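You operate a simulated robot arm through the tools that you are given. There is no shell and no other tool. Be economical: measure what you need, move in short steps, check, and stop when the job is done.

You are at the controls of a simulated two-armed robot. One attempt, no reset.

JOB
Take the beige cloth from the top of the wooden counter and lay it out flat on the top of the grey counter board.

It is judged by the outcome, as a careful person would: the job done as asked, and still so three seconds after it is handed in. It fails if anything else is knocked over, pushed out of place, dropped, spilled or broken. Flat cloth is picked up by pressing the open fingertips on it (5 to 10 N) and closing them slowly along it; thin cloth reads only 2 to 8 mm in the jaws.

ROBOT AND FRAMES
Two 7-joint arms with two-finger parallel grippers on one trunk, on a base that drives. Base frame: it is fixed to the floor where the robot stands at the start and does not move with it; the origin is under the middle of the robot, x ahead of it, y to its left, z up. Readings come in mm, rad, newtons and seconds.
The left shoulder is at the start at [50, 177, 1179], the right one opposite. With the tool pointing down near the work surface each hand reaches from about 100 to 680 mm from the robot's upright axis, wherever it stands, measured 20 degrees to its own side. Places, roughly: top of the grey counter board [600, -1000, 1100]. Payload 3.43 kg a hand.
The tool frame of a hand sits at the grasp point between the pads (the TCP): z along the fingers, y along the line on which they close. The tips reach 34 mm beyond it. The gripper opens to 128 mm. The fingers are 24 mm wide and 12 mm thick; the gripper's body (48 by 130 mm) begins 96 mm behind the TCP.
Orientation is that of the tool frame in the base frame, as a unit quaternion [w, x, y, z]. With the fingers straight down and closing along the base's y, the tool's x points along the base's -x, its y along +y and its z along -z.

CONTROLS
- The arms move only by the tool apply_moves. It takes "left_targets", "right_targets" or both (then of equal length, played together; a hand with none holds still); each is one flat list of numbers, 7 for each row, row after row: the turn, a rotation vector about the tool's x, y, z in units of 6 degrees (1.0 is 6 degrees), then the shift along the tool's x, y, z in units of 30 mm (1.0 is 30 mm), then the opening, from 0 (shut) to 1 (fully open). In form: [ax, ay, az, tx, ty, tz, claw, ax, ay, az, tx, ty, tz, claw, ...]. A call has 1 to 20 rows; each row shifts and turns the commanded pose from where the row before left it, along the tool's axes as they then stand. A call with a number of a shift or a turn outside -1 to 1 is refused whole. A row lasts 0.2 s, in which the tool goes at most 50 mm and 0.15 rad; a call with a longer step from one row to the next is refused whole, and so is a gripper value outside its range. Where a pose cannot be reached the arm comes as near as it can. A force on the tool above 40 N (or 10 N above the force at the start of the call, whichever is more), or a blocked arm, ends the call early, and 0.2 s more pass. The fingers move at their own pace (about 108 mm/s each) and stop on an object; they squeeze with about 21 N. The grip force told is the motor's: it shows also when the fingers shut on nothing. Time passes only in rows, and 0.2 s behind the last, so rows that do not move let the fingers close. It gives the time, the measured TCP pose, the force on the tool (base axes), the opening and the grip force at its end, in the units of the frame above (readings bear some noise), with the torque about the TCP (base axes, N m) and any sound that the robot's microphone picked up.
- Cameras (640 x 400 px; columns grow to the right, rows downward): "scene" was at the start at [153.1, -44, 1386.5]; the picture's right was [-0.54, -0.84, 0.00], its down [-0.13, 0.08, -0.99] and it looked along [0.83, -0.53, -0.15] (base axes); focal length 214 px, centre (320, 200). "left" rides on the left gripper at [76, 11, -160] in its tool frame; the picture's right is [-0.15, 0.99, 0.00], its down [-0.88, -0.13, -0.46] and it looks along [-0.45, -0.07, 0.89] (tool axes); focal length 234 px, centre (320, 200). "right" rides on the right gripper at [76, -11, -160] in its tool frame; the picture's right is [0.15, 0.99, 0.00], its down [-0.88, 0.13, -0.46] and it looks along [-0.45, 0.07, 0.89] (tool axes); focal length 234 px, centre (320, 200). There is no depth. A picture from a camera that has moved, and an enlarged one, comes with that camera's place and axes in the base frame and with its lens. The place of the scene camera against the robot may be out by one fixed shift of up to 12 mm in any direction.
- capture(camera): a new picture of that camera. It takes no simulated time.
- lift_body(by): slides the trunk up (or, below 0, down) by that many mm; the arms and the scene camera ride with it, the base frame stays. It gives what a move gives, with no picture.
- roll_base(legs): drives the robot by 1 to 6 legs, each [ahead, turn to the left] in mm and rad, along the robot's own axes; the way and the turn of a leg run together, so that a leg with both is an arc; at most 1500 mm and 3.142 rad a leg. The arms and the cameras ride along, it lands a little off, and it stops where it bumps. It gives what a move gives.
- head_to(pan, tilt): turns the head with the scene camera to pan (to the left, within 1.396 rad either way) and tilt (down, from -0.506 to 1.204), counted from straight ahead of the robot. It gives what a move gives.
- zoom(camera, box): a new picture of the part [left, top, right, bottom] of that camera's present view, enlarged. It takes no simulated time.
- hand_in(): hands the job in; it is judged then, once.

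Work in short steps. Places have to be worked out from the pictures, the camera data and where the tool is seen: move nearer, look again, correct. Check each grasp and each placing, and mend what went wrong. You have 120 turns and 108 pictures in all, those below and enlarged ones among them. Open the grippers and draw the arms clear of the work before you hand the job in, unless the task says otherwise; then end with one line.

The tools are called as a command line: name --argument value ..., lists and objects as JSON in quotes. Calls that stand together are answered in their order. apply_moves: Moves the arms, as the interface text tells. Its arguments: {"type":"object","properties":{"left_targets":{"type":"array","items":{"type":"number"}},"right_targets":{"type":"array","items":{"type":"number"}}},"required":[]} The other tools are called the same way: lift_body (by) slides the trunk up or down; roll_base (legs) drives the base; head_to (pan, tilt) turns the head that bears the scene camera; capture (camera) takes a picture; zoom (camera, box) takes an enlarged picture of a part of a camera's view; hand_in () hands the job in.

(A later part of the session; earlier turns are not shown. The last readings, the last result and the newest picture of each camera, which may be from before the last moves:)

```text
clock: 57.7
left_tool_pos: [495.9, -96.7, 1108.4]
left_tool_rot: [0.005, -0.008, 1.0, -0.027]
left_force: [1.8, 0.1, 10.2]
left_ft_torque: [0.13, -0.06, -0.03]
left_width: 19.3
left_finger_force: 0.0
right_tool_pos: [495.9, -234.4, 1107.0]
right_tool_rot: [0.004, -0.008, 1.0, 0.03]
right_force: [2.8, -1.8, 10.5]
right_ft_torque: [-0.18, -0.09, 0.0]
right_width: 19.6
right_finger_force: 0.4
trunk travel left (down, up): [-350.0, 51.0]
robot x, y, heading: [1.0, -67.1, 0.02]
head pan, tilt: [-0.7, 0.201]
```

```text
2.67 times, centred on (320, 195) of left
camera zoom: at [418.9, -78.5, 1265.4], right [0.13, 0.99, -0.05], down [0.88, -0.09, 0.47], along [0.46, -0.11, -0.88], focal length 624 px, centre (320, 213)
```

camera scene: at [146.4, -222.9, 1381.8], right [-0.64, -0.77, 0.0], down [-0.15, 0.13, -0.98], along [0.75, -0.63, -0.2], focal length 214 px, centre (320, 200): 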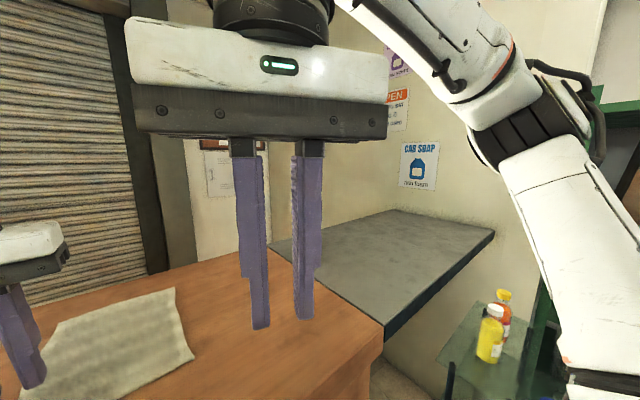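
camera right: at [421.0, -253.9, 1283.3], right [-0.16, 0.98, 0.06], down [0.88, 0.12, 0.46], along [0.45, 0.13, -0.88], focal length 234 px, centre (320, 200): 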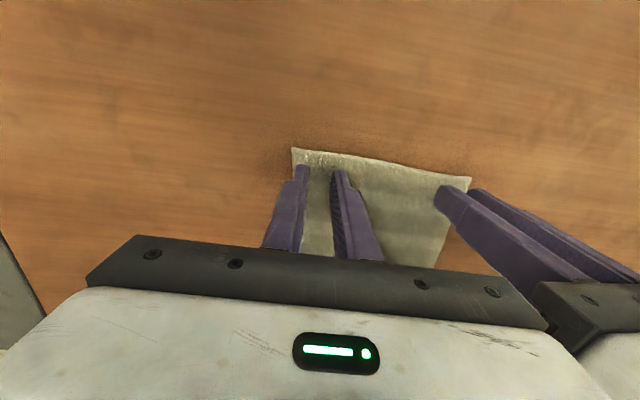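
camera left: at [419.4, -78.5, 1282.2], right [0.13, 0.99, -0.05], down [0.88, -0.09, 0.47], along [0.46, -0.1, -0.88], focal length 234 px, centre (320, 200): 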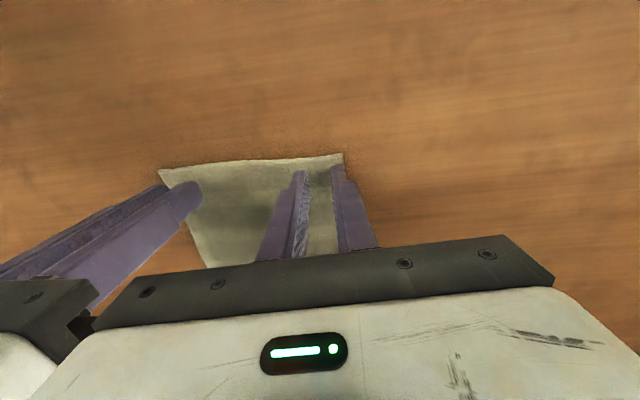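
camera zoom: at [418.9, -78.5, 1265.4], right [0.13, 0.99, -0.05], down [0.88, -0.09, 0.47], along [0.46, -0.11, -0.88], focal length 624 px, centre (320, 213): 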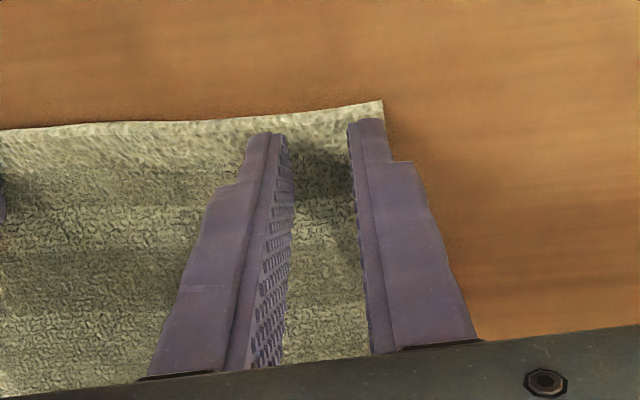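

Contact at about 10 N on both hands. Closing slowly along the cloth.

apply_moves --left_targets '[0, 0, 0, 0, 0, 0, 0.13, 0, 0, 0, 0, 0, 0, 0.11, 0, 0, 0, 0, 0, 0, 0.09, 0, 0, 0, 0, 0, 0, 0.07, 0, 0, 0, 0, 0, 0, 0.05, 0, 0, 0, 0, 0, 0, 0.03, 0, 0, 0, 0, 0, 0, 0.01, 0, 0, 0, 0, 0, 0, 0, 0, 0, 0, 0, 0, 0, 0, 0, 0, 0, 0, 0, 0, 0]' --right_targets '[0, 0, 0, 0, 0, 0, 0.13, 0, 0, 0, 0, 0, 0, 0.11, 0, 0, 0, 0, 0, 0, 0.09, 0, 0, 0, 0, 0, 0, 0.07, 0, 0, 0, 0, 0, 0, 0.05, 0, 0, 0, 0, 0, 0, 0.03, 0, 0, 0, 0, 0, 0, 0.01, 0, 0, 0, 0, 0, 0, 0, 0, 0, 0, 0, 0, 0, 0, 0, 0, 0, 0, 0, 0, 0]'

zoom --camera "left" --box '[220, 120, 420, 270]'

zoom --camera "right" --box '[220, 120, 420, 270]'

```text
clock: 59.9
left_tool_pos: [496.9, -97.9, 1107.6]
left_tool_rot: [0.004, -0.009, 1.0, -0.025]
left_force: [0.4, 4.5, 13.1]
left_ft_torque: [0.17, -0.01, -0.01]
left_width: 0.1
left_finger_force: 21.4
right_tool_pos: [494.9, -233.7, 1106.4]
right_tool_rot: [0.003, -0.009, 1.0, 0.03]
right_force: [1.1, -4.2, 14.8]
right_ft_torque: [-0.18, -0.03, -0.02]
right_width: 0.1
right_finger_force: 20.7
trunk travel left (down, up): [-350.0, 51.0]
robot x, y, heading: [-0.3, -63.3, 0.024]
head pan, tilt: [-0.7, 0.201]
```

```text
2.67 times, centred on (320, 195) of left
camera zoom: at [417.6, -78.3, 1265.0], right [0.13, 0.99, -0.05], down [0.88, -0.09, 0.47], along [0.46, -0.11, -0.88], focal length 624 px, centre (320, 213)
```

zoom: 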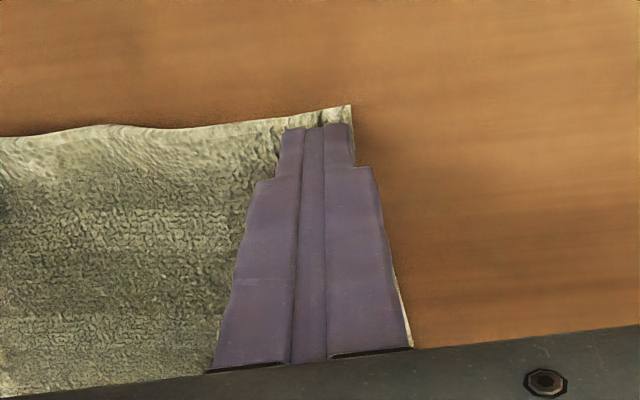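

```text
2.67 times, centred on (320, 195) of right
camera zoom: at [419.1, -255.7, 1265.5], right [-0.16, 0.98, 0.06], down [0.88, 0.12, 0.47], along [0.45, 0.13, -0.88], focal length 624 px, centre (320, 213)
```

zoom: 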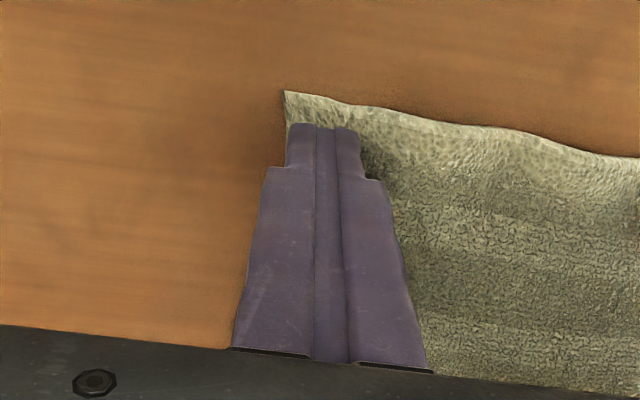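

The jaws read 0, so nothing was caught: with the outward tilt only the outer fingers pressed and they dragged the cloth slightly in. I reopen while pressed to drag it back, then lift 6 mm and straighten the hands.

apply_moves --left_targets '[0, 0, 0, 0, 0, 0, 0.05, 0, 0, 0, 0, 0, 0, 0.1, 0, 0, 0, 0, 0, 0, 0.15, 0, 0, 0, 0, 0, 0, 0.2, 0, 0, 0, 0, 0, 0, 0.22, 0, 0, 0, 0, 0, -0.2, 0.22, -0.45, 0, 0, 0, 0, 0, 0.22]' --right_targets '[0, 0, 0, 0, 0, 0, 0.05, 0, 0, 0, 0, 0, 0, 0.1, 0, 0, 0, 0, 0, 0, 0.15, 0, 0, 0, 0, 0, 0, 0.2, 0, 0, 0, 0, 0, 0, 0.22, 0, 0, 0, 0, 0, -0.2, 0.22, 0.5, 0, 0, 0, 0, 0, 0.22]'

capture --camera "left"

capture --camera "right"

```text
clock: 61.5
left_tool_pos: [496.9, -97.7, 1109.9]
left_tool_rot: [0.002, -0.009, 1.0, -0.002]
left_force: [-0.7, 0.5, -0.9]
left_ft_torque: [0.02, -0.03, 0.0]
left_width: 28.2
left_finger_force: 0.1
right_tool_pos: [497.4, -235.7, 1109.7]
right_tool_rot: [0.0, -0.007, 1.0, 0.003]
right_force: [-0.2, 0.7, -1.0]
right_ft_torque: [-0.02, 0.0, 0.01]
right_width: 28.3
right_finger_force: 0.1
trunk travel left (down, up): [-350.0, 51.0]
robot x, y, heading: [0.7, -65.3, 0.019]
head pan, tilt: [-0.7, 0.201]
```

```text
81 pictures are left
camera left: at [420.1, -86.3, 1269.7], right [0.13, 0.99, 0.0], down [0.88, -0.11, 0.46], along [0.46, -0.06, -0.89], focal length 234 px, centre (320, 200)
```

left: 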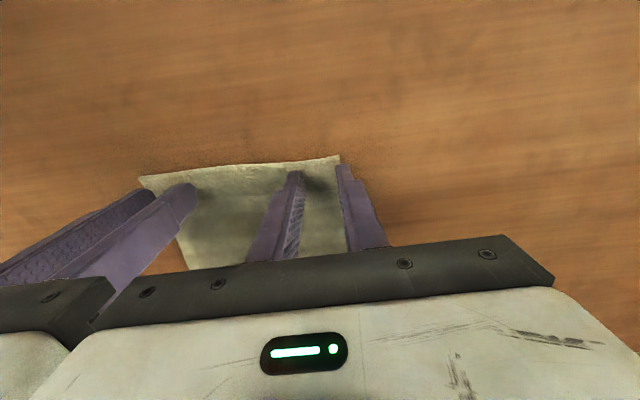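

```text
80 pictures are left
camera right: at [421.5, -248.7, 1270.1], right [-0.16, 0.99, 0.0], down [0.88, 0.14, 0.46], along [0.45, 0.08, -0.89], focal length 234 px, centre (320, 200)
```

right: 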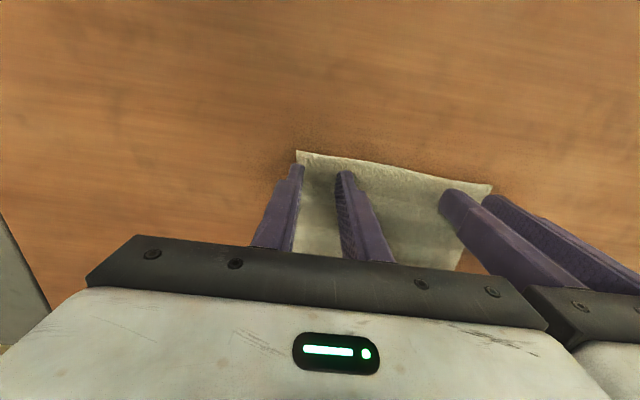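

The edges are at y≈−77 and −258. I set a 19 mm opening with level hands and press again.

apply_moves --left_targets '[0, 0, 0, 0, -0.1, 0, 0.15, 0, 0, 0, 0, 0, 0.06, 0.15, 0, 0, 0, 0, 0, 0.05, 0.15]' --right_targets '[0, 0, 0, 0, 0, 0, 0.15, 0, 0, 0, 0, 0, 0.06, 0.15, 0, 0, 0, 0, 0, 0.05, 0.15]'

```text
clock: 62.3
left_tool_pos: [497.4, -100.1, 1109.1]
left_tool_rot: [0.002, -0.008, 1.0, -0.003]
left_force: [0.6, 0.0, 2.3]
left_ft_torque: [-0.03, 0.0, 0.02]
left_width: 19.2
left_finger_force: 0.1
right_tool_pos: [496.4, -235.4, 1109.5]
right_tool_rot: [0.002, -0.009, 1.0, 0.004]
right_force: [-0.1, -0.3, 1.3]
right_ft_torque: [-0.02, -0.03, -0.02]
right_width: 19.5
right_finger_force: 0.1
trunk travel left (down, up): [-350.0, 51.0]
robot x, y, heading: [2.0, -66.5, 0.016]
head pan, tilt: [-0.7, 0.201]
```

Light contact; a little more press.

apply_moves --left_targets '[0, 0, 0, 0, 0, 0.05, 0.15]' --right_targets '[0, 0, 0, 0, 0, 0.06, 0.15]'

```text
clock: 62.7
left_tool_pos: [496.7, -100.8, 1107.6]
left_tool_rot: [0.004, -0.009, 1.0, -0.004]
left_force: [-0.5, -0.1, 4.9]
left_ft_torque: [0.03, 0.0, 0.02]
left_width: 19.3
left_finger_force: 0.1
right_tool_pos: [496.8, -233.7, 1107.7]
right_tool_rot: [0.003, -0.009, 1.0, 0.004]
right_force: [0.1, -0.6, 3.5]
right_ft_torque: [-0.02, -0.01, -0.01]
right_width: 19.3
right_finger_force: 0.0
trunk travel left (down, up): [-350.0, 51.0]
robot x, y, heading: [0.5, -68.3, 0.018]
head pan, tilt: [-0.7, 0.201]
```

Slightly more press, then a slow close.

apply_moves --left_targets '[0, 0, 0, 0, 0, 0.03, 0.15, 0, 0, 0, 0, 0, 0, 0.14, 0, 0, 0, 0, 0, 0, 0.13, 0, 0, 0, 0, 0, 0, 0.12, 0, 0, 0, 0, 0, 0, 0.11, 0, 0, 0, 0, 0, 0, 0.1, 0, 0, 0, 0, 0, 0, 0.09, 0, 0, 0, 0, 0, 0, 0.08, 0, 0, 0, 0, 0, 0, 0.07, 0, 0, 0, 0, 0, 0, 0.06, 0, 0, 0, 0, 0, 0, 0.05, 0, 0, 0, 0, 0, 0, 0.04, 0, 0, 0, 0, 0, 0, 0.03, 0, 0, 0, 0, 0, 0, 0.02, 0, 0, 0, 0, 0, 0, 0.01, 0, 0, 0, 0, 0, 0, 0, 0, 0, 0, 0, 0, 0, 0]' --right_targets '[0, 0, 0, 0, 0, 0.06, 0.15, 0, 0, 0, 0, 0, 0, 0.14, 0, 0, 0, 0, 0, 0, 0.13, 0, 0, 0, 0, 0, 0, 0.12, 0, 0, 0, 0, 0, 0, 0.11, 0, 0, 0, 0, 0, 0, 0.1, 0, 0, 0, 0, 0, 0, 0.09, 0, 0, 0, 0, 0, 0, 0.08, 0, 0, 0, 0, 0, 0, 0.07, 0, 0, 0, 0, 0, 0, 0.06, 0, 0, 0, 0, 0, 0, 0.05, 0, 0, 0, 0, 0, 0, 0.04, 0, 0, 0, 0, 0, 0, 0.03, 0, 0, 0, 0, 0, 0, 0.02, 0, 0, 0, 0, 0, 0, 0.01, 0, 0, 0, 0, 0, 0, 0, 0, 0, 0, 0, 0, 0, 0]'

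zoom --camera "left" --box '[140, 100, 420, 275]'

zoom --camera "right" --box '[240, 100, 520, 275]'

```text
clock: 66.3
left_tool_pos: [495.1, -98.8, 1106.6]
left_tool_rot: [0.004, -0.009, 1.0, -0.003]
left_force: [-0.3, 1.3, 10.2]
left_ft_torque: [0.02, -0.02, 0.0]
left_width: 0.2
left_finger_force: 21.3
right_tool_pos: [494.7, -234.4, 1106.2]
right_tool_rot: [0.003, -0.009, 1.0, 0.003]
right_force: [0.8, -0.4, 22.7]
right_ft_torque: [-0.02, 0.02, 0.03]
right_width: 4.7
right_finger_force: 20.8
trunk travel left (down, up): [-350.0, 51.0]
robot x, y, heading: [2.3, -63.8, 0.014]
head pan, tilt: [-0.7, 0.201]
```

```text
2.29 times, centred on (280, 188) of left
camera zoom: at [417.5, -88.4, 1265.9], right [0.13, 0.99, 0.0], down [0.88, -0.11, 0.46], along [0.46, -0.06, -0.89], focal length 535 px, centre (411, 229)
```

zoom: 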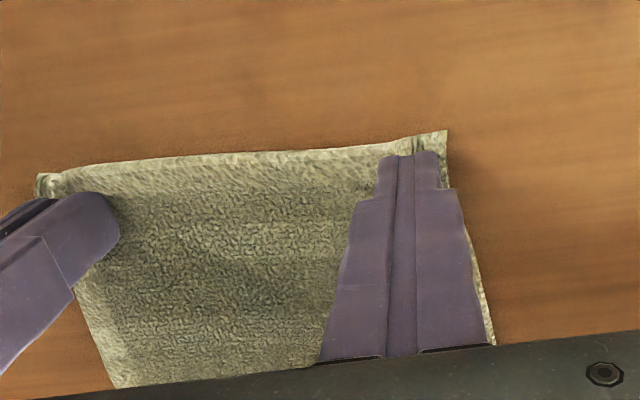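

```text
2.29 times, centred on (380, 188) of right
camera zoom: at [418.7, -247.3, 1266.1], right [-0.16, 0.99, 0.01], down [0.88, 0.14, 0.46], along [0.45, 0.08, -0.89], focal length 535 px, centre (183, 229)
```

zoom: 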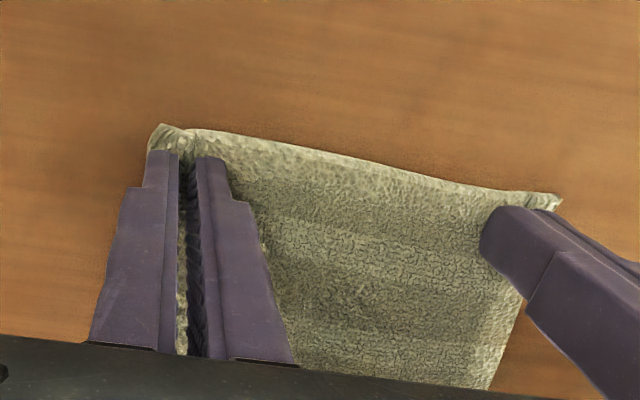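

The right hand caught (4.7 mm) but the left didn't. I keep the right closed and relieve its press, then retry the left with more force.

apply_moves --left_targets '[0, 0, 0, 0, 0, -0.02, 0.05, 0, 0, 0, 0, 0, 0, 0.1, 0, 0, 0, 0, 0, 0, 0.15, 0, 0, 0, 0, 0, 0, 0.17, 0, 0, 0, 0, -0.05, 0, 0.17, 0, 0, 0, 0, 0, 0.06, 0.17]' --right_targets '[0, 0, 0, 0, 0, -0.05, 0, 0, 0, 0, 0, 0, 0, 0, 0, 0, 0, 0, 0, 0, 0, 0, 0, 0, 0, 0, 0, 0, 0, 0, 0, 0, 0, 0, 0, 0, 0, 0, 0, 0, 0, 0]'

zoom --camera "left" --box '[140, 100, 420, 275]'

```text
clock: 67.7
left_tool_pos: [494.9, -100.4, 1106.2]
left_tool_rot: [0.004, -0.009, 1.0, -0.003]
left_force: [-1.7, 4.0, 16.7]
left_ft_torque: [0.15, 0.09, 0.04]
left_width: 18.8
left_finger_force: 0.0
right_tool_pos: [495.4, -234.0, 1106.6]
right_tool_rot: [0.001, -0.009, 1.0, 0.003]
right_force: [-0.2, -0.4, 7.5]
right_ft_torque: [-0.01, -0.02, 0.0]
right_width: 3.7
right_finger_force: 21.1
trunk travel left (down, up): [-350.0, 51.0]
robot x, y, heading: [2.4, -62.5, 0.02]
head pan, tilt: [-0.7, 0.201]
```

```text
2.29 times, centred on (280, 188) of left
camera zoom: at [417.9, -89.7, 1265.5], right [0.13, 0.99, 0.0], down [0.88, -0.11, 0.46], along [0.46, -0.06, -0.89], focal length 535 px, centre (411, 229)
```

zoom: 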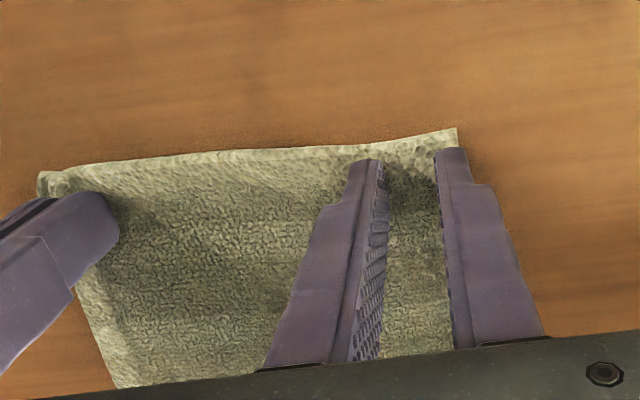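

The pressure is biased to the outer finger. I level the left hand a touch, narrow to about 16 mm and press again.

apply_moves --left_targets '[0, 0, 0, 0, 0, -0.12, 0.13, -0.13, 0, 0, 0, -0.03, 0, 0.13, 0, 0, 0, 0, 0, 0.06, 0.13, 0, 0, 0, 0, 0, 0.04, 0.13]'

```text
clock: 68.7
left_tool_pos: [494.9, -103.8, 1106.5]
left_tool_rot: [0.005, -0.009, 1.0, 0.003]
left_force: [1.4, -0.6, 13.4]
left_ft_torque: [-0.05, 0.0, 0.04]
left_width: 15.8
left_finger_force: 0.2
right_tool_pos: [495.6, -234.2, 1108.2]
right_tool_rot: [0.002, -0.009, 1.0, 0.003]
right_force: [-1.2, 0.5, 6.5]
right_ft_torque: [0.03, 0.02, -0.03]
right_width: 3.5
right_finger_force: 21.3
trunk travel left (down, up): [-350.0, 51.0]
robot x, y, heading: [-1.3, -67.5, 0.019]
head pan, tilt: [-0.7, 0.201]
```

Well balanced at 13 N. Closing slowly.

apply_moves --left_targets '[0, 0, 0, 0, 0, 0, 0.12, 0, 0, 0, 0, 0, 0, 0.11, 0, 0, 0, 0, 0, 0, 0.1, 0, 0, 0, 0, 0, 0, 0.09, 0, 0, 0, 0, 0, 0, 0.08, 0, 0, 0, 0, 0, 0, 0.07, 0, 0, 0, 0, 0, 0, 0.06, 0, 0, 0, 0, 0, 0, 0.05, 0, 0, 0, 0, 0, 0, 0.04, 0, 0, 0, 0, 0, 0, 0.03, 0, 0, 0, 0, 0, 0, 0.02, 0, 0, 0, 0, 0, 0, 0.01, 0, 0, 0, 0, 0, 0, 0, 0, 0, 0, 0, 0, 0, 0]'

zoom --camera "left" --box '[140, 100, 420, 275]'

```text
clock: 71.7
left_tool_pos: [495.1, -103.3, 1106.7]
left_tool_rot: [0.005, -0.008, 1.0, 0.004]
left_force: [-0.6, -3.0, 22.7]
left_ft_torque: [-0.08, 0.04, 0.04]
left_width: 0.1
left_finger_force: 20.8
right_tool_pos: [495.1, -235.1, 1108.2]
right_tool_rot: [0.002, -0.008, 1.0, 0.003]
right_force: [-0.1, 1.2, 3.6]
right_ft_torque: [0.04, -0.07, -0.03]
right_width: 3.5
right_finger_force: 21.4
trunk travel left (down, up): [-350.0, 51.0]
robot x, y, heading: [3.0, -63.9, 0.014]
head pan, tilt: [-0.7, 0.201]
```

```text
2.29 times, centred on (280, 188) of left
camera zoom: at [417.6, -93.7, 1265.7], right [0.13, 0.99, 0.01], down [0.88, -0.12, 0.46], along [0.46, -0.05, -0.89], focal length 535 px, centre (411, 229)
```

zoom: 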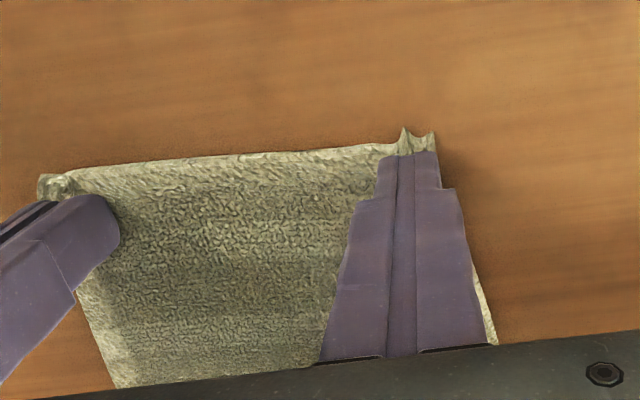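

There's a ridge at the edge but it isn't between the pads; the fold was too small. I tilt the gripping right hand outward for room and reopen the left to about 27 mm.

apply_moves --left_targets '[0, 0, 0, 0, 0, -0.03, 0.05, 0, 0, 0, 0, 0, -0.03, 0.1, 0, 0, 0, 0, 0, 0, 0.15, 0, 0, 0, 0, 0, 0, 0.21, 0, 0, 0, 0, 0, -0.15, 0.21, 0, 0, 0, 0, -0.05, 0, 0.21]' --right_targets '[0, 0, 0, 0, 0, -0.05, 0, 0, 0, 0, 0, 0, -0.05, 0, -0.4, 0, 0, 0, 0, 0, 0, -0.4, 0, 0, 0, 0, 0, 0, 0, 0, 0, 0, 0, 0, 0, 0, 0, 0, 0, 0, 0, 0]'

zoom --camera "left" --box '[140, 100, 420, 275]'

```text
clock: 73.1
left_tool_pos: [496.6, -105.4, 1110.0]
left_tool_rot: [0.002, -0.008, 1.0, 0.005]
left_force: [-0.3, 0.2, 0.3]
left_ft_torque: [0.02, -0.01, -0.02]
left_width: 26.9
left_finger_force: 0.1
right_tool_pos: [496.9, -234.5, 1108.9]
right_tool_rot: [0.002, -0.009, 0.999, 0.045]
right_force: [-0.2, 0.7, 1.2]
right_ft_torque: [-0.02, 0.01, 0.0]
right_width: 3.2
right_finger_force: 20.9
trunk travel left (down, up): [-350.0, 51.0]
robot x, y, heading: [-2.5, -67.6, 0.015]
head pan, tilt: [-0.7, 0.201]
```

```text
2.29 times, centred on (280, 188) of left
camera zoom: at [419.8, -95.6, 1270.0], right [0.13, 0.99, 0.01], down [0.88, -0.12, 0.46], along [0.46, -0.05, -0.89], focal length 535 px, centre (411, 229)
```

zoom: 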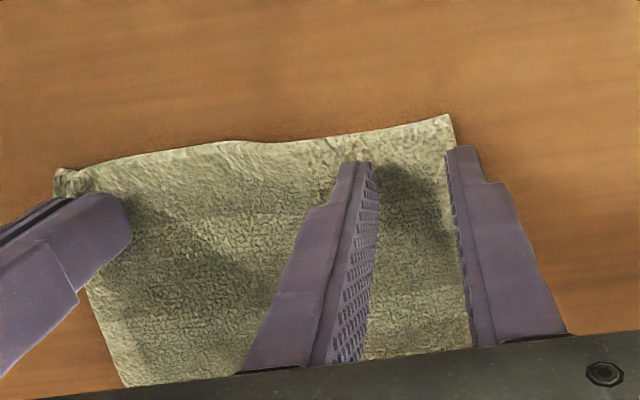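

The left outer finger is just off the edge. I shift the right hand outward 5 mm with more tilt, which takes up the slack, and move the left hand 8 mm in.

apply_moves --right_targets '[-0.4, 0, 0, 0, -0.08, -0.05, 0, -0.2, 0, 0, 0, -0.08, -0.05, 0, 0, 0, 0, 0, 0, 0, 0, 0, 0, 0, 0, 0, 0, 0]' --left_targets '[0, 0, 0, 0, 0, -0.05, 0.2, 0, 0, 0, 0, -0.1, 0, 0.2, 0, 0, 0, 0, -0.13, 0, 0.2, 0, 0, 0, 0, 0, 0.05, 0.2]'

zoom --camera "left" --box '[140, 100, 420, 275]'

```text
clock: 74.1
left_tool_pos: [496.4, -111.6, 1111.2]
left_tool_rot: [0.002, -0.009, 1.0, 0.004]
left_force: [-0.3, 0.5, 0.2]
left_ft_torque: [0.0, 0.01, -0.03]
left_width: 25.7
left_finger_force: 0.1
right_tool_pos: [497.0, -239.3, 1113.0]
right_tool_rot: [0.001, -0.009, 0.997, 0.076]
right_force: [0.7, 0.2, -0.1]
right_ft_torque: [0.0, 0.03, -0.02]
right_width: 3.1
right_finger_force: 21.1
trunk travel left (down, up): [-350.0, 51.0]
robot x, y, heading: [-1.9, -61.6, 0.02]
head pan, tilt: [-0.7, 0.201]
```

```text
2.29 times, centred on (280, 188) of left
camera zoom: at [420.0, -102.5, 1270.6], right [0.13, 0.99, 0.01], down [0.88, -0.12, 0.46], along [0.46, -0.05, -0.89], focal length 535 px, centre (411, 229)
```

zoom: 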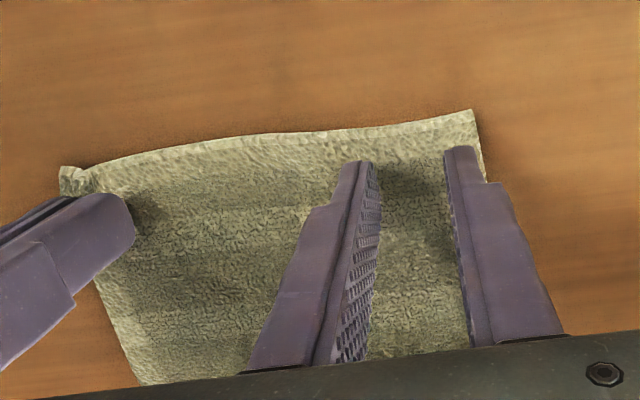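

Now fully on the cloth; pressing.

apply_moves --left_targets '[0, 0, 0, 0, 0, 0.08, 0.2, 0, 0, 0, 0, 0, 0.06, 0.2]'

```text
clock: 74.7
left_tool_pos: [497.1, -111.3, 1107.7]
left_tool_rot: [0.003, -0.007, 1.0, 0.004]
left_force: [-0.2, 0.0, 6.0]
left_ft_torque: [-0.03, 0.02, -0.01]
left_width: 25.8
left_finger_force: 0.1
right_tool_pos: [495.3, -238.8, 1111.9]
right_tool_rot: [0.002, -0.009, 0.997, 0.077]
right_force: [-0.1, -0.2, 0.2]
right_ft_torque: [0.01, 0.01, -0.03]
right_width: 3.0
right_finger_force: 21.2
trunk travel left (down, up): [-350.0, 51.0]
robot x, y, heading: [4.1, -68.0, 0.021]
head pan, tilt: [-0.7, 0.201]
```

6 N and balanced; a touch more, then slow close.

apply_moves --left_targets '[0, 0, 0, 0, 0, 0.03, 0.2, 0, 0, 0, 0, 0, 0, 0.19, 0, 0, 0, 0, 0, 0, 0.18, 0, 0, 0, 0, 0, 0, 0.17, 0, 0, 0, 0, 0, 0, 0.16, 0, 0, 0, 0, 0, 0, 0.145, 0, 0, 0, 0, 0, 0, 0.13, 0, 0, 0, 0, 0, 0, 0.115, 0, 0, 0, 0, 0, 0, 0.1, 0, 0, 0, 0, 0, 0, 0.085, 0, 0, 0, 0, 0, 0, 0.07, 0, 0, 0, 0, 0, 0, 0.055, 0, 0, 0, 0, 0, 0, 0.04, 0, 0, 0, 0, 0, 0, 0.025, 0, 0, 0, 0, 0, 0, 0.01, 0, 0, 0, 0, 0, 0, 0, 0, 0, 0, 0, 0, 0, 0, 0, 0, 0, 0, 0, 0, 0]'

zoom --camera "left" --box '[140, 100, 420, 275]'

```text
clock: 78.5
left_tool_pos: [497.1, -112.1, 1105.8]
left_tool_rot: [0.002, -0.009, 1.0, 0.005]
left_force: [-0.3, -3.4, 12.6]
left_ft_torque: [-0.14, 0.01, 0.04]
left_width: 4.1
left_finger_force: 21.1
right_tool_pos: [495.7, -240.0, 1113.0]
right_tool_rot: [0.001, -0.009, 0.997, 0.077]
right_force: [-0.1, 2.7, 0.4]
right_ft_torque: [0.06, 0.0, -0.01]
right_width: 3.0
right_finger_force: 21.0
trunk travel left (down, up): [-350.0, 51.0]
robot x, y, heading: [-1.2, -65.3, 0.021]
head pan, tilt: [-0.7, 0.201]
```

```text
2.29 times, centred on (280, 188) of left
camera zoom: at [419.2, -102.5, 1266.1], right [0.13, 0.99, 0.01], down [0.88, -0.12, 0.46], along [0.46, -0.05, -0.89], focal length 535 px, centre (411, 229)
```

zoom: 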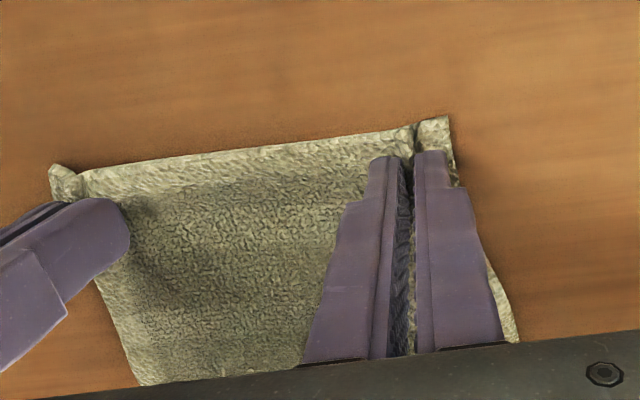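

Both are gripped, left 4.1 mm and right 3.0 mm. Lifting both together vertically by 60 mm and checking.

apply_moves --left_targets '[0, 0, 0, 0, 0, -0.3, 0, 0, 0, 0, 0, 0, -0.5, 0, 0, 0, 0, 0, 0, -0.6, 0, 0, 0, 0, 0, 0, -0.6, 0]' --right_targets '[0, 0, 0, 0, 0.05, -0.3, 0, 0, 0, 0, 0, 0.077, -0.49, 0, 0, 0, 0, 0, 0.092, -0.59, 0, 0, 0, 0, 0, 0.092, -0.59, 0]'

capture --camera "left"

capture --camera "scene"

```text
clock: 79.5
left_tool_pos: [495.7, -111.8, 1166.2]
left_tool_rot: [0.003, -0.009, 1.0, 0.005]
left_force: [0.7, -1.8, 1.0]
left_ft_torque: [-0.06, -0.02, 0.04]
left_width: 3.9
left_finger_force: 21.1
right_tool_pos: [496.8, -239.5, 1171.3]
right_tool_rot: [0.0, -0.009, 0.997, 0.077]
right_force: [-0.2, 2.2, 0.1]
right_ft_torque: [0.09, 0.0, -0.05]
right_width: 3.3
right_finger_force: 20.8
trunk travel left (down, up): [-350.0, 51.0]
robot x, y, heading: [0.1, -68.5, 0.017]
head pan, tilt: [-0.7, 0.201]
```

```text
72 pictures are left
camera left: at [419.1, -103.3, 1325.6], right [0.13, 0.99, 0.01], down [0.88, -0.12, 0.46], along [0.46, -0.05, -0.89], focal length 234 px, centre (320, 200)
```

left: 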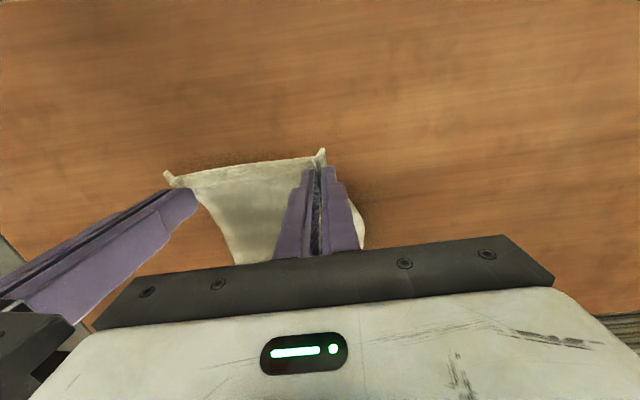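

```text
71 pictures are left
camera scene: at [147.0, -117.2, 1381.8], right [-0.63, -0.78, 0.0], down [-0.15, 0.13, -0.98], along [0.76, -0.62, -0.2], focal length 214 px, centre (320, 200)
```

scene: 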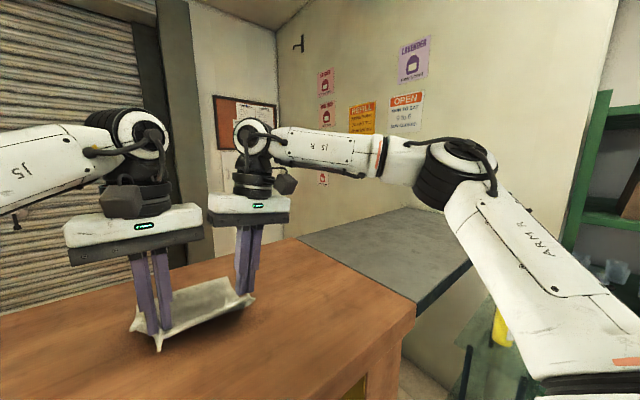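

The cloth is held at both corners. Lifting it fully clear, first with the arms and then the trunk.

apply_moves --left_targets '[0, 0, 0, 0, 0, -0.8, 0, 0, 0, 0, 0, 0, -0.8, 0, 0, 0, 0, 0, 0, -0.8, 0, 0, 0, 0, 0, 0, -0.8, 0, 0, 0, 0, 0, 0, -0.8, 0, 0, 0, 0, 0, 0, -0.8, 0, 0, 0, 0, 0, 0, -0.8, 0, 0, 0, 0, 0, 0, -0.8, 0]' --right_targets '[0, 0, 0, 0, 0.124, -0.79, 0, 0, 0, 0, 0, 0.124, -0.79, 0, 0, 0, 0, 0, 0.124, -0.79, 0, 0, 0, 0, 0, 0.124, -0.79, 0, 0, 0, 0, 0, 0.124, -0.79, 0, 0, 0, 0, 0, 0.124, -0.79, 0, 0, 0, 0, 0, 0.124, -0.79, 0, 0, 0, 0, 0, 0.124, -0.79, 0]'

lift_body --by 50

head_to --pan -0.3 --tilt 0.5

capture --camera "scene"

```text
clock: 80.6
left_tool_pos: [505.7, -51.8, 1292.1]
left_tool_rot: [0.007, -0.058, 0.997, -0.047]
left_force: [0.6, -0.3, -0.5]
left_ft_torque: [-0.05, -0.02, -0.07]
left_width: 3.4
left_finger_force: 21.0
left hand out of reach, approached as far as the arm can: row 4, 5
right_tool_pos: [481.3, -257.0, 1248.7]
right_tool_rot: [0.0, -0.009, 0.997, 0.076]
right_force: [-0.7, -1.2, 0.0]
right_ft_torque: [0.02, 0.02, -0.01]
right_width: 0.0
right_finger_force: 20.9
right hand out of reach, approached as far as the arm can: row 2, 3, 4, 5
trunk travel left (down, up): [-350.0, 51.0]
robot x, y, heading: [-0.7, -66.9, 0.02]
head pan, tilt: [-0.7, 0.201]
stopped in row 5 (left hand): the arm was blocked; the commanded pose is now the measured one
```

```text
clock: 81.5
left_tool_pos: [507.2, -51.8, 1340.4]
left_tool_rot: [0.005, -0.056, 0.997, -0.046]
left_force: [-0.2, 0.4, -1.0]
left_ft_torque: [-0.01, 0.03, -0.06]
left_width: 3.7
left_finger_force: 20.9
right_tool_pos: [482.4, -255.3, 1298.7]
right_tool_rot: [0.0, -0.009, 0.997, 0.076]
right_force: [0.3, 0.6, -0.4]
right_ft_torque: [-0.03, -0.02, 0.02]
right_width: 0.3
right_finger_force: 21.1
trunk travel left (down, up): [-400.0, 1.0]
robot x, y, heading: [2.7, -64.0, 0.016]
head pan, tilt: [-0.7, 0.201]
```

```text
clock: 82.4
left_tool_pos: [506.2, -51.6, 1341.8]
left_tool_rot: [0.006, -0.056, 0.997, -0.047]
left_force: [0.0, -0.2, 0.6]
left_ft_torque: [0.0, 0.0, -0.05]
left_width: 3.4
left_finger_force: 20.9
right_tool_pos: [482.3, -256.0, 1299.7]
right_tool_rot: [0.001, -0.009, 0.997, 0.076]
right_force: [0.1, 0.4, -0.6]
right_ft_torque: [0.01, 0.02, -0.01]
right_width: 0.2
right_finger_force: 21.0
trunk travel left (down, up): [-400.0, 1.0]
robot x, y, heading: [0.0, -62.9, 0.025]
head pan, tilt: [-0.3, 0.499]
```

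```text
70 pictures are left
camera scene: at [162.2, -83.3, 1404.2], right [-0.28, -0.96, 0.0], down [-0.46, 0.13, -0.88], along [0.84, -0.24, -0.48], focal length 214 px, centre (320, 200)
```

scene: 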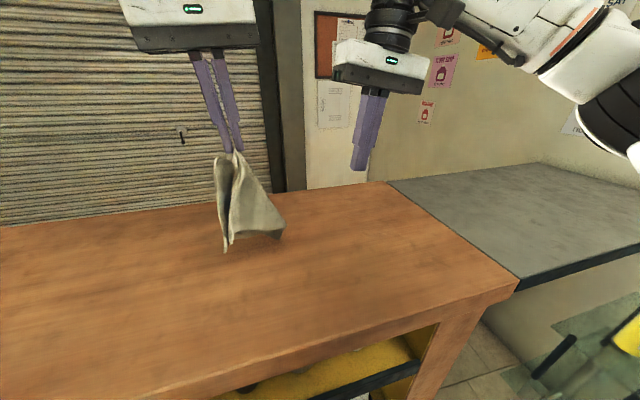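

The arms hit their limits at height and spread, so the right hand lost its corner; the left still holds the cloth. The right elbow has drifted up, unlike the left. I pull the free right hand back and yaw it inward to coax the elbow down.

apply_moves --right_targets '[0.5, 0, 0, 0.9, -0.2, 0, 0.2, 0.5, 0, 0, 0.9, -0.2, 0, 0.2, 0.47, 0, 0, 0.9, -0.2, 0, 0.2, 0, 0, 0, 0.9, -0.2, 0, 0.2, 0, 0, 0, 0.9, -0.2, 0, 0.2, 0, 0, 0, 0.9, -0.2, 0, 0.2]'

apply_moves --right_targets '[0, 0, 1, 0, 0, 0, 0.2, 0, 0, 1, 0, 0, 0, 0.2, 0, 0, 1, 0, 0, 0, 0.2, 0, 0, 1, 0, 0, 0, 0.2, 0, 0, 1, 0, 0, 0, 0.2, 0, 0, 1, 0, 0, 0, 0.2, 0, 0, 1, 0, 0, 0, 0.2, 0, 0, 1, 0, 0, 0, 0.2, 0, 0, 1, 0, 0, 0, 0.2, 0, 0, 1, 0, 0, 0, 0.2, 0, 0, 1, 0, 0, 0, 0.2, 0, 0, 1, 0, 0, 0, 0.2, 0, 0, 1, 0, 0, 0, 0.2, 0, 0, 1, 0, 0, 0, 0.2, 0, 0, 1, 0, 0, 0, 0.2]'

head_to --pan -0.7 --tilt 0.3

capture --camera "scene"

```text
clock: 83.8
left_tool_pos: [504.8, -53.0, 1341.2]
left_tool_rot: [0.007, -0.057, 0.997, -0.047]
left_force: [-1.0, -0.4, 0.3]
left_ft_torque: [-0.01, -0.01, -0.03]
left_width: 3.6
left_finger_force: 20.8
right_tool_pos: [320.8, -295.2, 1297.1]
right_tool_rot: [0.001, -0.008, 1.0, -0.001]
right_force: [0.7, 0.1, 0.5]
right_ft_torque: [0.02, -0.02, 0.0]
right_width: 25.4
right_finger_force: 0.0
trunk travel left (down, up): [-400.0, 1.0]
robot x, y, heading: [0.1, -62.6, 0.02]
head pan, tilt: [-0.3, 0.499]
```

```text
clock: 87.0
left_tool_pos: [505.1, -51.9, 1341.3]
left_tool_rot: [0.006, -0.057, 0.997, -0.047]
left_force: [-0.1, 0.1, -0.1]
left_ft_torque: [-0.01, 0.03, -0.06]
left_width: 3.8
left_finger_force: 21.4
right_tool_pos: [319.3, -295.0, 1298.7]
right_tool_rot: [0.001, 0.702, 0.712, 0.001]
right_force: [-0.1, 0.5, -0.4]
right_ft_torque: [-0.04, -0.01, 0.02]
right_width: 25.3
right_finger_force: 0.0
trunk travel left (down, up): [-400.0, 1.0]
robot x, y, heading: [2.8, -71.7, 0.02]
head pan, tilt: [-0.3, 0.499]
```

```text
clock: 87.9
left_tool_pos: [505.0, -51.0, 1342.4]
left_tool_rot: [0.006, -0.057, 0.997, -0.045]
left_force: [-0.4, 0.2, -0.3]
left_ft_torque: [0.02, 0.02, -0.06]
left_width: 3.7
left_finger_force: 21.2
right_tool_pos: [320.1, -294.9, 1297.6]
right_tool_rot: [0.0, 0.701, 0.713, 0.0]
right_force: [0.6, 0.0, 0.8]
right_ft_torque: [0.01, -0.01, 0.0]
right_width: 25.9
right_finger_force: 0.1
trunk travel left (down, up): [-400.0, 1.0]
robot x, y, heading: [1.4, -64.0, 0.019]
head pan, tilt: [-0.7, 0.3]
```

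```text
69 pictures are left
camera scene: at [147.4, -116.7, 1422.5], right [-0.63, -0.78, 0.0], down [-0.23, 0.19, -0.96], along [0.74, -0.6, -0.3], focal length 214 px, centre (320, 200)
```

scene: 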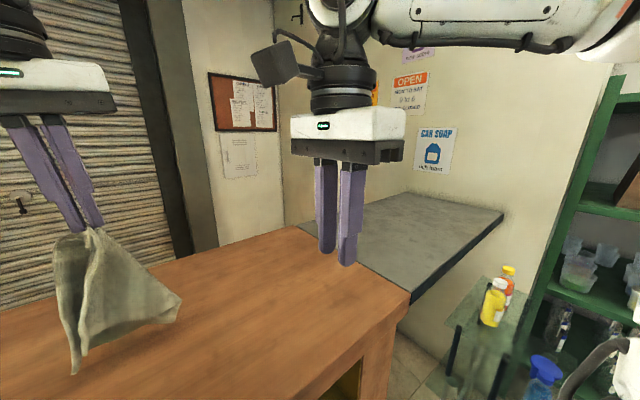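

90° inward is reachable and the arm's posture has changed. I continue a little further, then come back and test reach toward the centre.

apply_moves --right_targets '[0, 0, 1, 0, 0, 0, 0.2, 0, 0, 1, 0, 0, 0, 0.2, 0, 0, 1, 0, 0, 0, 0.2, 0, 0, 1, 0, 0, 0, 0.2, 0, 0, 1, 0, 0, 0, 0.2, 0, 0, 1, 0, 0, 0, 0.2, 0, 0, 1, 0, 0, 0, 0.2, 0, 0, 1, 0, 0, 0, 0.2, 0, 0, 1, 0, 0, 0, 0.2, 0, 0, 1, 0, 0, 0, 0.2]'

capture --camera "scene"

```text
clock: 90.1
left_tool_pos: [506.1, -52.7, 1342.1]
left_tool_rot: [0.006, -0.056, 0.997, -0.048]
left_force: [-0.3, -0.5, 0.7]
left_ft_torque: [0.0, 0.03, -0.03]
left_width: 3.6
left_finger_force: 21.4
right_tool_pos: [321.1, -295.3, 1296.6]
right_tool_rot: [0.002, 0.964, 0.265, -0.001]
right_force: [0.1, -0.2, 0.6]
right_ft_torque: [0.01, 0.01, -0.02]
right_width: 25.5
right_finger_force: 0.1
trunk travel left (down, up): [-400.0, 1.0]
robot x, y, heading: [-0.9, -62.8, 0.02]
head pan, tilt: [-0.7, 0.3]
```

```text
68 pictures are left
camera scene: at [147.4, -116.8, 1422.5], right [-0.63, -0.78, 0.0], down [-0.23, 0.19, -0.96], along [0.74, -0.6, -0.3], focal length 214 px, centre (320, 200)
```

scene: 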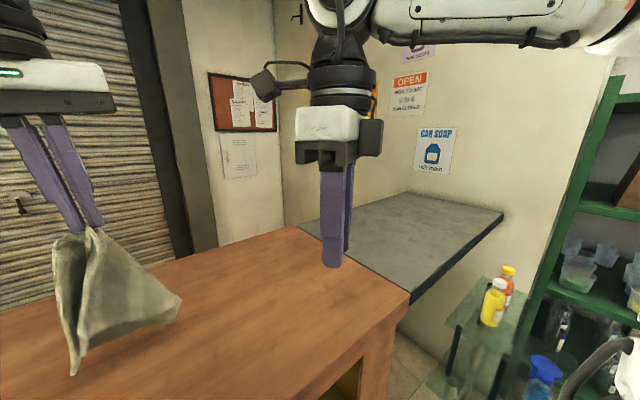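

There's plenty of wrist range in this direction. Testing reach toward the centre from here.

apply_moves --right_targets '[0, 0, 0, 0.51, -0.86, 0, 0.2, 0, 0, 0, 0.51, -0.86, 0, 0.2, 0, 0, 0, 0.51, -0.86, 0, 0.2, 0, 0, 0, 0.51, -0.86, 0, 0.2, 0, 0, 0, 0.51, -0.86, 0, 0.2]'

capture --camera "scene"

```text
clock: 91.3
left_tool_pos: [505.9, -51.9, 1342.6]
left_tool_rot: [0.007, -0.057, 0.997, -0.046]
left_force: [-0.9, 1.2, -0.3]
left_ft_torque: [0.01, 0.02, -0.05]
left_width: 3.4
left_finger_force: 20.7
right_tool_pos: [319.7, -185.2, 1298.5]
right_tool_rot: [-0.001, 0.964, 0.265, 0.002]
right_force: [0.6, -1.0, 0.1]
right_ft_torque: [0.0, -0.01, -0.03]
right_width: 25.5
right_finger_force: 0.0
right hand out of reach, approached as far as the arm can: row 4, 5
trunk travel left (down, up): [-400.0, 1.0]
robot x, y, heading: [2.6, -63.7, 0.019]
head pan, tilt: [-0.7, 0.3]
```

```text
67 pictures are left
camera scene: at [146.6, -116.7, 1422.7], right [-0.63, -0.78, 0.0], down [-0.23, 0.19, -0.96], along [0.74, -0.6, -0.29], focal length 214 px, centre (320, 200)
```

scene: 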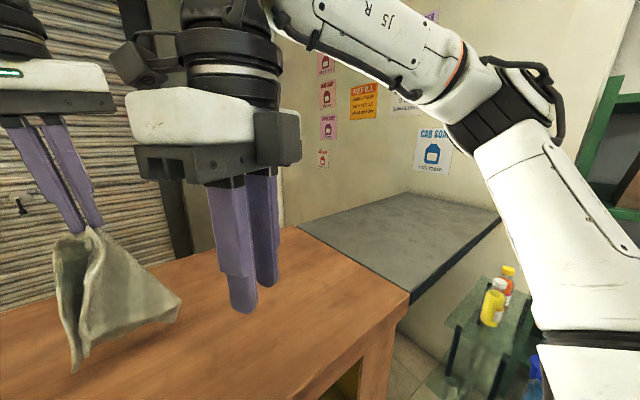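

The right arm's shoulder posture limits it. A reset might work by letting the arm hang straight down beside the robot and then bringing it up elbow-low. First I undo the yaw and move to the right.

apply_moves --right_targets '[0, 0, -1, 0, 0.5, 0, 0.2, 0, 0, -1, 0, 0.5, 0, 0.2, 0, 0, -1, 0, 0.5, 0, 0.2, 0, 0, -1, 0, 0.5, 0, 0.2, 0, 0, -1, 0, 0.5, 0, 0.2, 0, 0, -1, 0, 0, 0, 0.2, 0, 0, -1, 0, 0, 0, 0.2, 0, 0, -1, 0, 0, 0, 0.2, 0, 0, -1, 0, 0, 0, 0.2, 0, 0, -1, 0, 0, 0, 0.2, 0, 0, -1, 0, 0, 0, 0.2, 0, 0, -1, 0, 0, 0, 0.2, 0, 0, -1, 0, 0, 0, 0.2, 0, 0, -1, 0, 0, 0, 0.2, 0, 0, -1, 0, 0, 0, 0.2, 0, 0, -1, 0, 0, 0, 0.2, 0, 0, -1, 0, 0, 0, 0.2, 0, 0, -1, 0, 0, 0, 0.2, 0, 0, -1, 0, 0, 0, 0.2, 0, 0, -1, 0, 0, 0, 0.2]'

apply_moves --right_targets '[0, 0, -0.97, 0.7, -0.7, 0, 0.2, 0, 0, -0.97, 0.7, -0.7, 0, 0.2, 0, 0, -0.97, 0.7, -0.7, 0, 0.2, 0, 0, -0.97, 0.7, -0.7, 0, 0.2, 0, 0, -0.97, 0.7, -0.7, 0, 0.2, 0, 0, 0, 0.6, -0.7, 0, 0.2]'

```text
clock: 95.5
left_tool_pos: [505.6, -51.3, 1342.3]
left_tool_rot: [0.006, -0.056, 0.997, -0.047]
left_force: [0.2, -0.5, -0.1]
left_ft_torque: [0.03, 0.0, -0.04]
left_width: 3.7
left_finger_force: 20.6
right_tool_pos: [370.3, -240.6, 1297.3]
right_tool_rot: [0.001, 0.249, 0.968, -0.001]
right_force: [0.3, 0.4, 0.3]
right_ft_torque: [0.03, -0.03, -0.03]
right_width: 25.6
right_finger_force: 0.0
trunk travel left (down, up): [-400.0, 1.0]
robot x, y, heading: [0.3, -65.1, 0.02]
head pan, tilt: [-0.7, 0.3]
```

```text
clock: 96.9
left_tool_pos: [504.8, -52.0, 1342.0]
left_tool_rot: [0.006, -0.057, 0.997, -0.046]
left_force: [0.3, -0.5, -0.3]
left_ft_torque: [0.04, 0.03, -0.05]
left_width: 3.9
left_finger_force: 21.1
right_tool_pos: [220.3, -329.1, 1297.2]
right_tool_rot: [0.002, -0.001, 1.0, -0.001]
right_force: [0.0, -0.4, 0.8]
right_ft_torque: [-0.01, -0.06, 0.01]
right_width: 25.5
right_finger_force: 0.1
trunk travel left (down, up): [-400.0, 1.0]
robot x, y, heading: [-0.9, -67.6, 0.018]
head pan, tilt: [-0.7, 0.3]
```

I turn the robot to face −y over the open floor, which is on the way to the board. The right arm can hang down there without nearing the counter.

roll_base --legs '[[-60, 0], [0, -1.58]]'

head_to --pan -0.2 --tilt 0.6

capture --camera "scene"

capture --camera "right"

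```text
clock: 101.7
left_tool_pos: [-55.2, -572.9, 1342.5]
left_tool_rot: [-0.03, 0.67, 0.741, -0.037]
left_force: [-0.6, 0.0, -1.4]
left_ft_torque: [0.0, -0.02, 0.04]
left_width: 3.8
left_finger_force: 21.0
right_tool_pos: [-327.8, -285.2, 1296.7]
right_tool_rot: [0.0, 0.712, 0.703, -0.001]
right_force: [0.1, 0.1, 0.2]
right_ft_torque: [0.01, 0.02, -0.06]
right_width: 25.8
right_finger_force: 0.2
trunk travel left (down, up): [-400.0, 1.0]
robot x, y, heading: [-56.1, -65.9, -1.559]
head pan, tilt: [-0.7, 0.3]
```

```text
clock: 102.6
left_tool_pos: [-53.6, -572.1, 1342.0]
left_tool_rot: [-0.03, 0.67, 0.741, -0.038]
left_force: [-0.2, 0.6, 0.3]
left_ft_torque: [0.03, -0.03, 0.09]
left_width: 3.8
left_finger_force: 20.8
right_tool_pos: [-326.5, -285.2, 1297.6]
right_tool_rot: [0.0, 0.712, 0.703, -0.002]
right_force: [0.1, 0.0, 0.1]
right_ft_torque: [0.04, 0.02, -0.01]
right_width: 25.6
right_finger_force: 0.0
trunk travel left (down, up): [-400.0, 1.0]
robot x, y, heading: [-61.8, -63.9, -1.564]
head pan, tilt: [-0.201, 0.6]
```

```text
66 pictures are left
camera scene: at [-72.4, -217.1, 1395.1], right [-0.98, 0.19, 0.0], down [0.11, 0.55, -0.83], along [-0.16, -0.81, -0.56], focal length 214 px, centre (320, 200)
```

scene: 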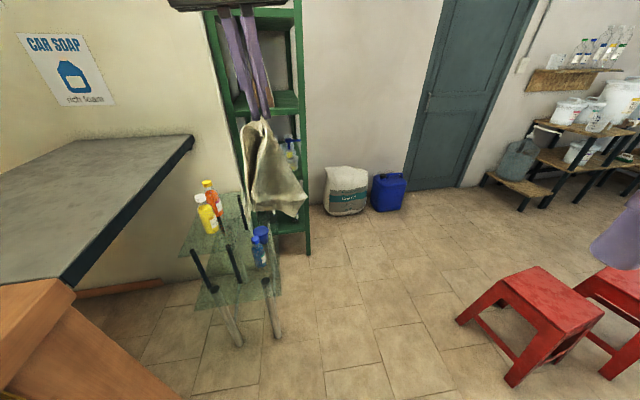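

```text
65 pictures are left
camera right: at [-336.2, -208.3, 1457.4], right [0.99, 0.13, 0.0], down [0.12, -0.88, 0.46], along [0.06, -0.45, -0.89], focal length 234 px, centre (320, 200)
```

right: 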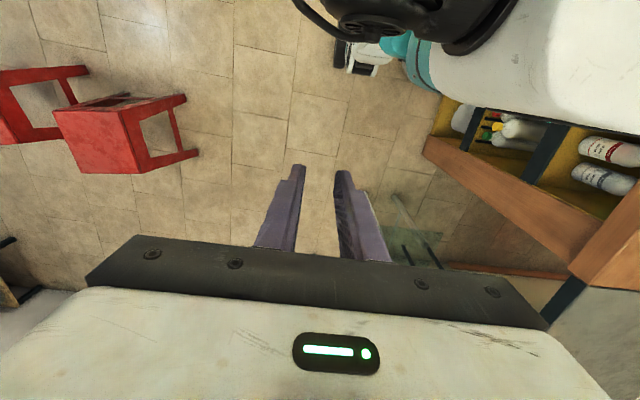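

Floor under the right hand is free; the stools are well to the side. Lowering the right arm.

apply_moves --right_targets '[0, 0, 0, 0, 0, 1, 0.2, 0, 0, 0, 0, 0, 1, 0.2, 0, 0, 0, 0, 0, 1, 0.2, 0, 0, 0, 0, 0, 1, 0.2, 0, 0, 0, 0, 0, 1, 0.2, 0, 0, 0, 0, 0, 1, 0.2, 0, 0, 0, 0, 0, 1, 0.2, 0, 0, 0, 0, 0, 1, 0.2, 0, 0, 0, 0, 0, 1, 0.2, 0, 0, 0, 0, 0, 1, 0.2, 0, 0, 0, 0, 0, 1, 0.2, 0, 0, 0, 0, 0, 1, 0.2, 0, 0, 0, 0, 0, 1, 0.2, 0, 0, 0, 0, 0, 1, 0.2, 0, 0, 0, 0, 0, 1, 0.2, 0, 0, 0, 0, 0, 1, 0.2, 0, 0, 0, 0, 0, 1, 0.2, 0, 0, 0, 0, 0, 1, 0.2]'

head_to --pan -0.9 --tilt 0.7

capture --camera "scene"

```text
clock: 106.4
left_tool_pos: [-53.8, -572.3, 1342.1]
left_tool_rot: [-0.029, 0.67, 0.741, -0.038]
left_force: [-0.7, 0.8, -0.2]
left_ft_torque: [-0.05, -0.02, 0.09]
left_width: 3.5
left_finger_force: 21.3
right_tool_pos: [-337.0, -341.1, 812.3]
right_tool_rot: [0.0, 0.712, 0.703, -0.001]
right_force: [-0.4, -0.2, 0.5]
right_ft_torque: [0.0, -0.07, 0.05]
right_width: 25.6
right_finger_force: 0.1
right hand out of reach, approached as far as the arm can: row 6, 7, 8, 9, 10, 18
trunk travel left (down, up): [-400.0, 1.0]
robot x, y, heading: [-59.3, -65.3, -1.57]
head pan, tilt: [-0.201, 0.6]
```

```text
clock: 107.5
left_tool_pos: [-53.2, -571.7, 1342.4]
left_tool_rot: [-0.03, 0.67, 0.741, -0.037]
left_force: [-0.3, 0.2, 0.1]
left_ft_torque: [0.02, 0.01, 0.1]
left_width: 3.6
left_finger_force: 21.7
right_tool_pos: [-336.2, -339.3, 812.8]
right_tool_rot: [0.0, 0.711, 0.703, -0.002]
right_force: [-0.1, 0.0, 0.6]
right_ft_torque: [0.02, 0.03, -0.01]
right_width: 25.7
right_finger_force: 0.0
trunk travel left (down, up): [-400.0, 1.0]
robot x, y, heading: [-61.2, -61.8, -1.564]
head pan, tilt: [-0.901, 0.7]
```

```text
64 pictures are left
camera scene: at [-121.4, -183.7, 1386.4], right [-0.63, 0.78, 0.0], down [0.5, 0.4, -0.77], along [-0.6, -0.48, -0.64], focal length 214 px, centre (320, 200)
```

scene: 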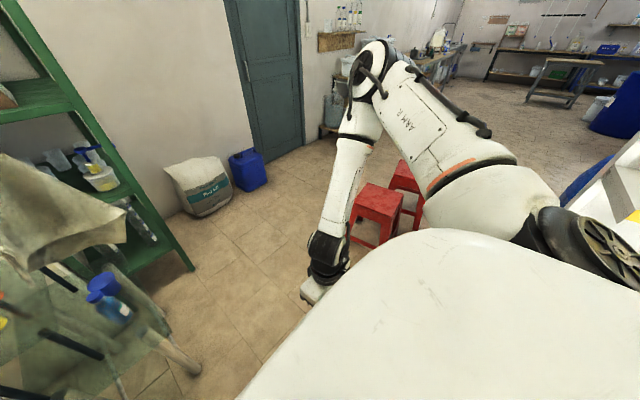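

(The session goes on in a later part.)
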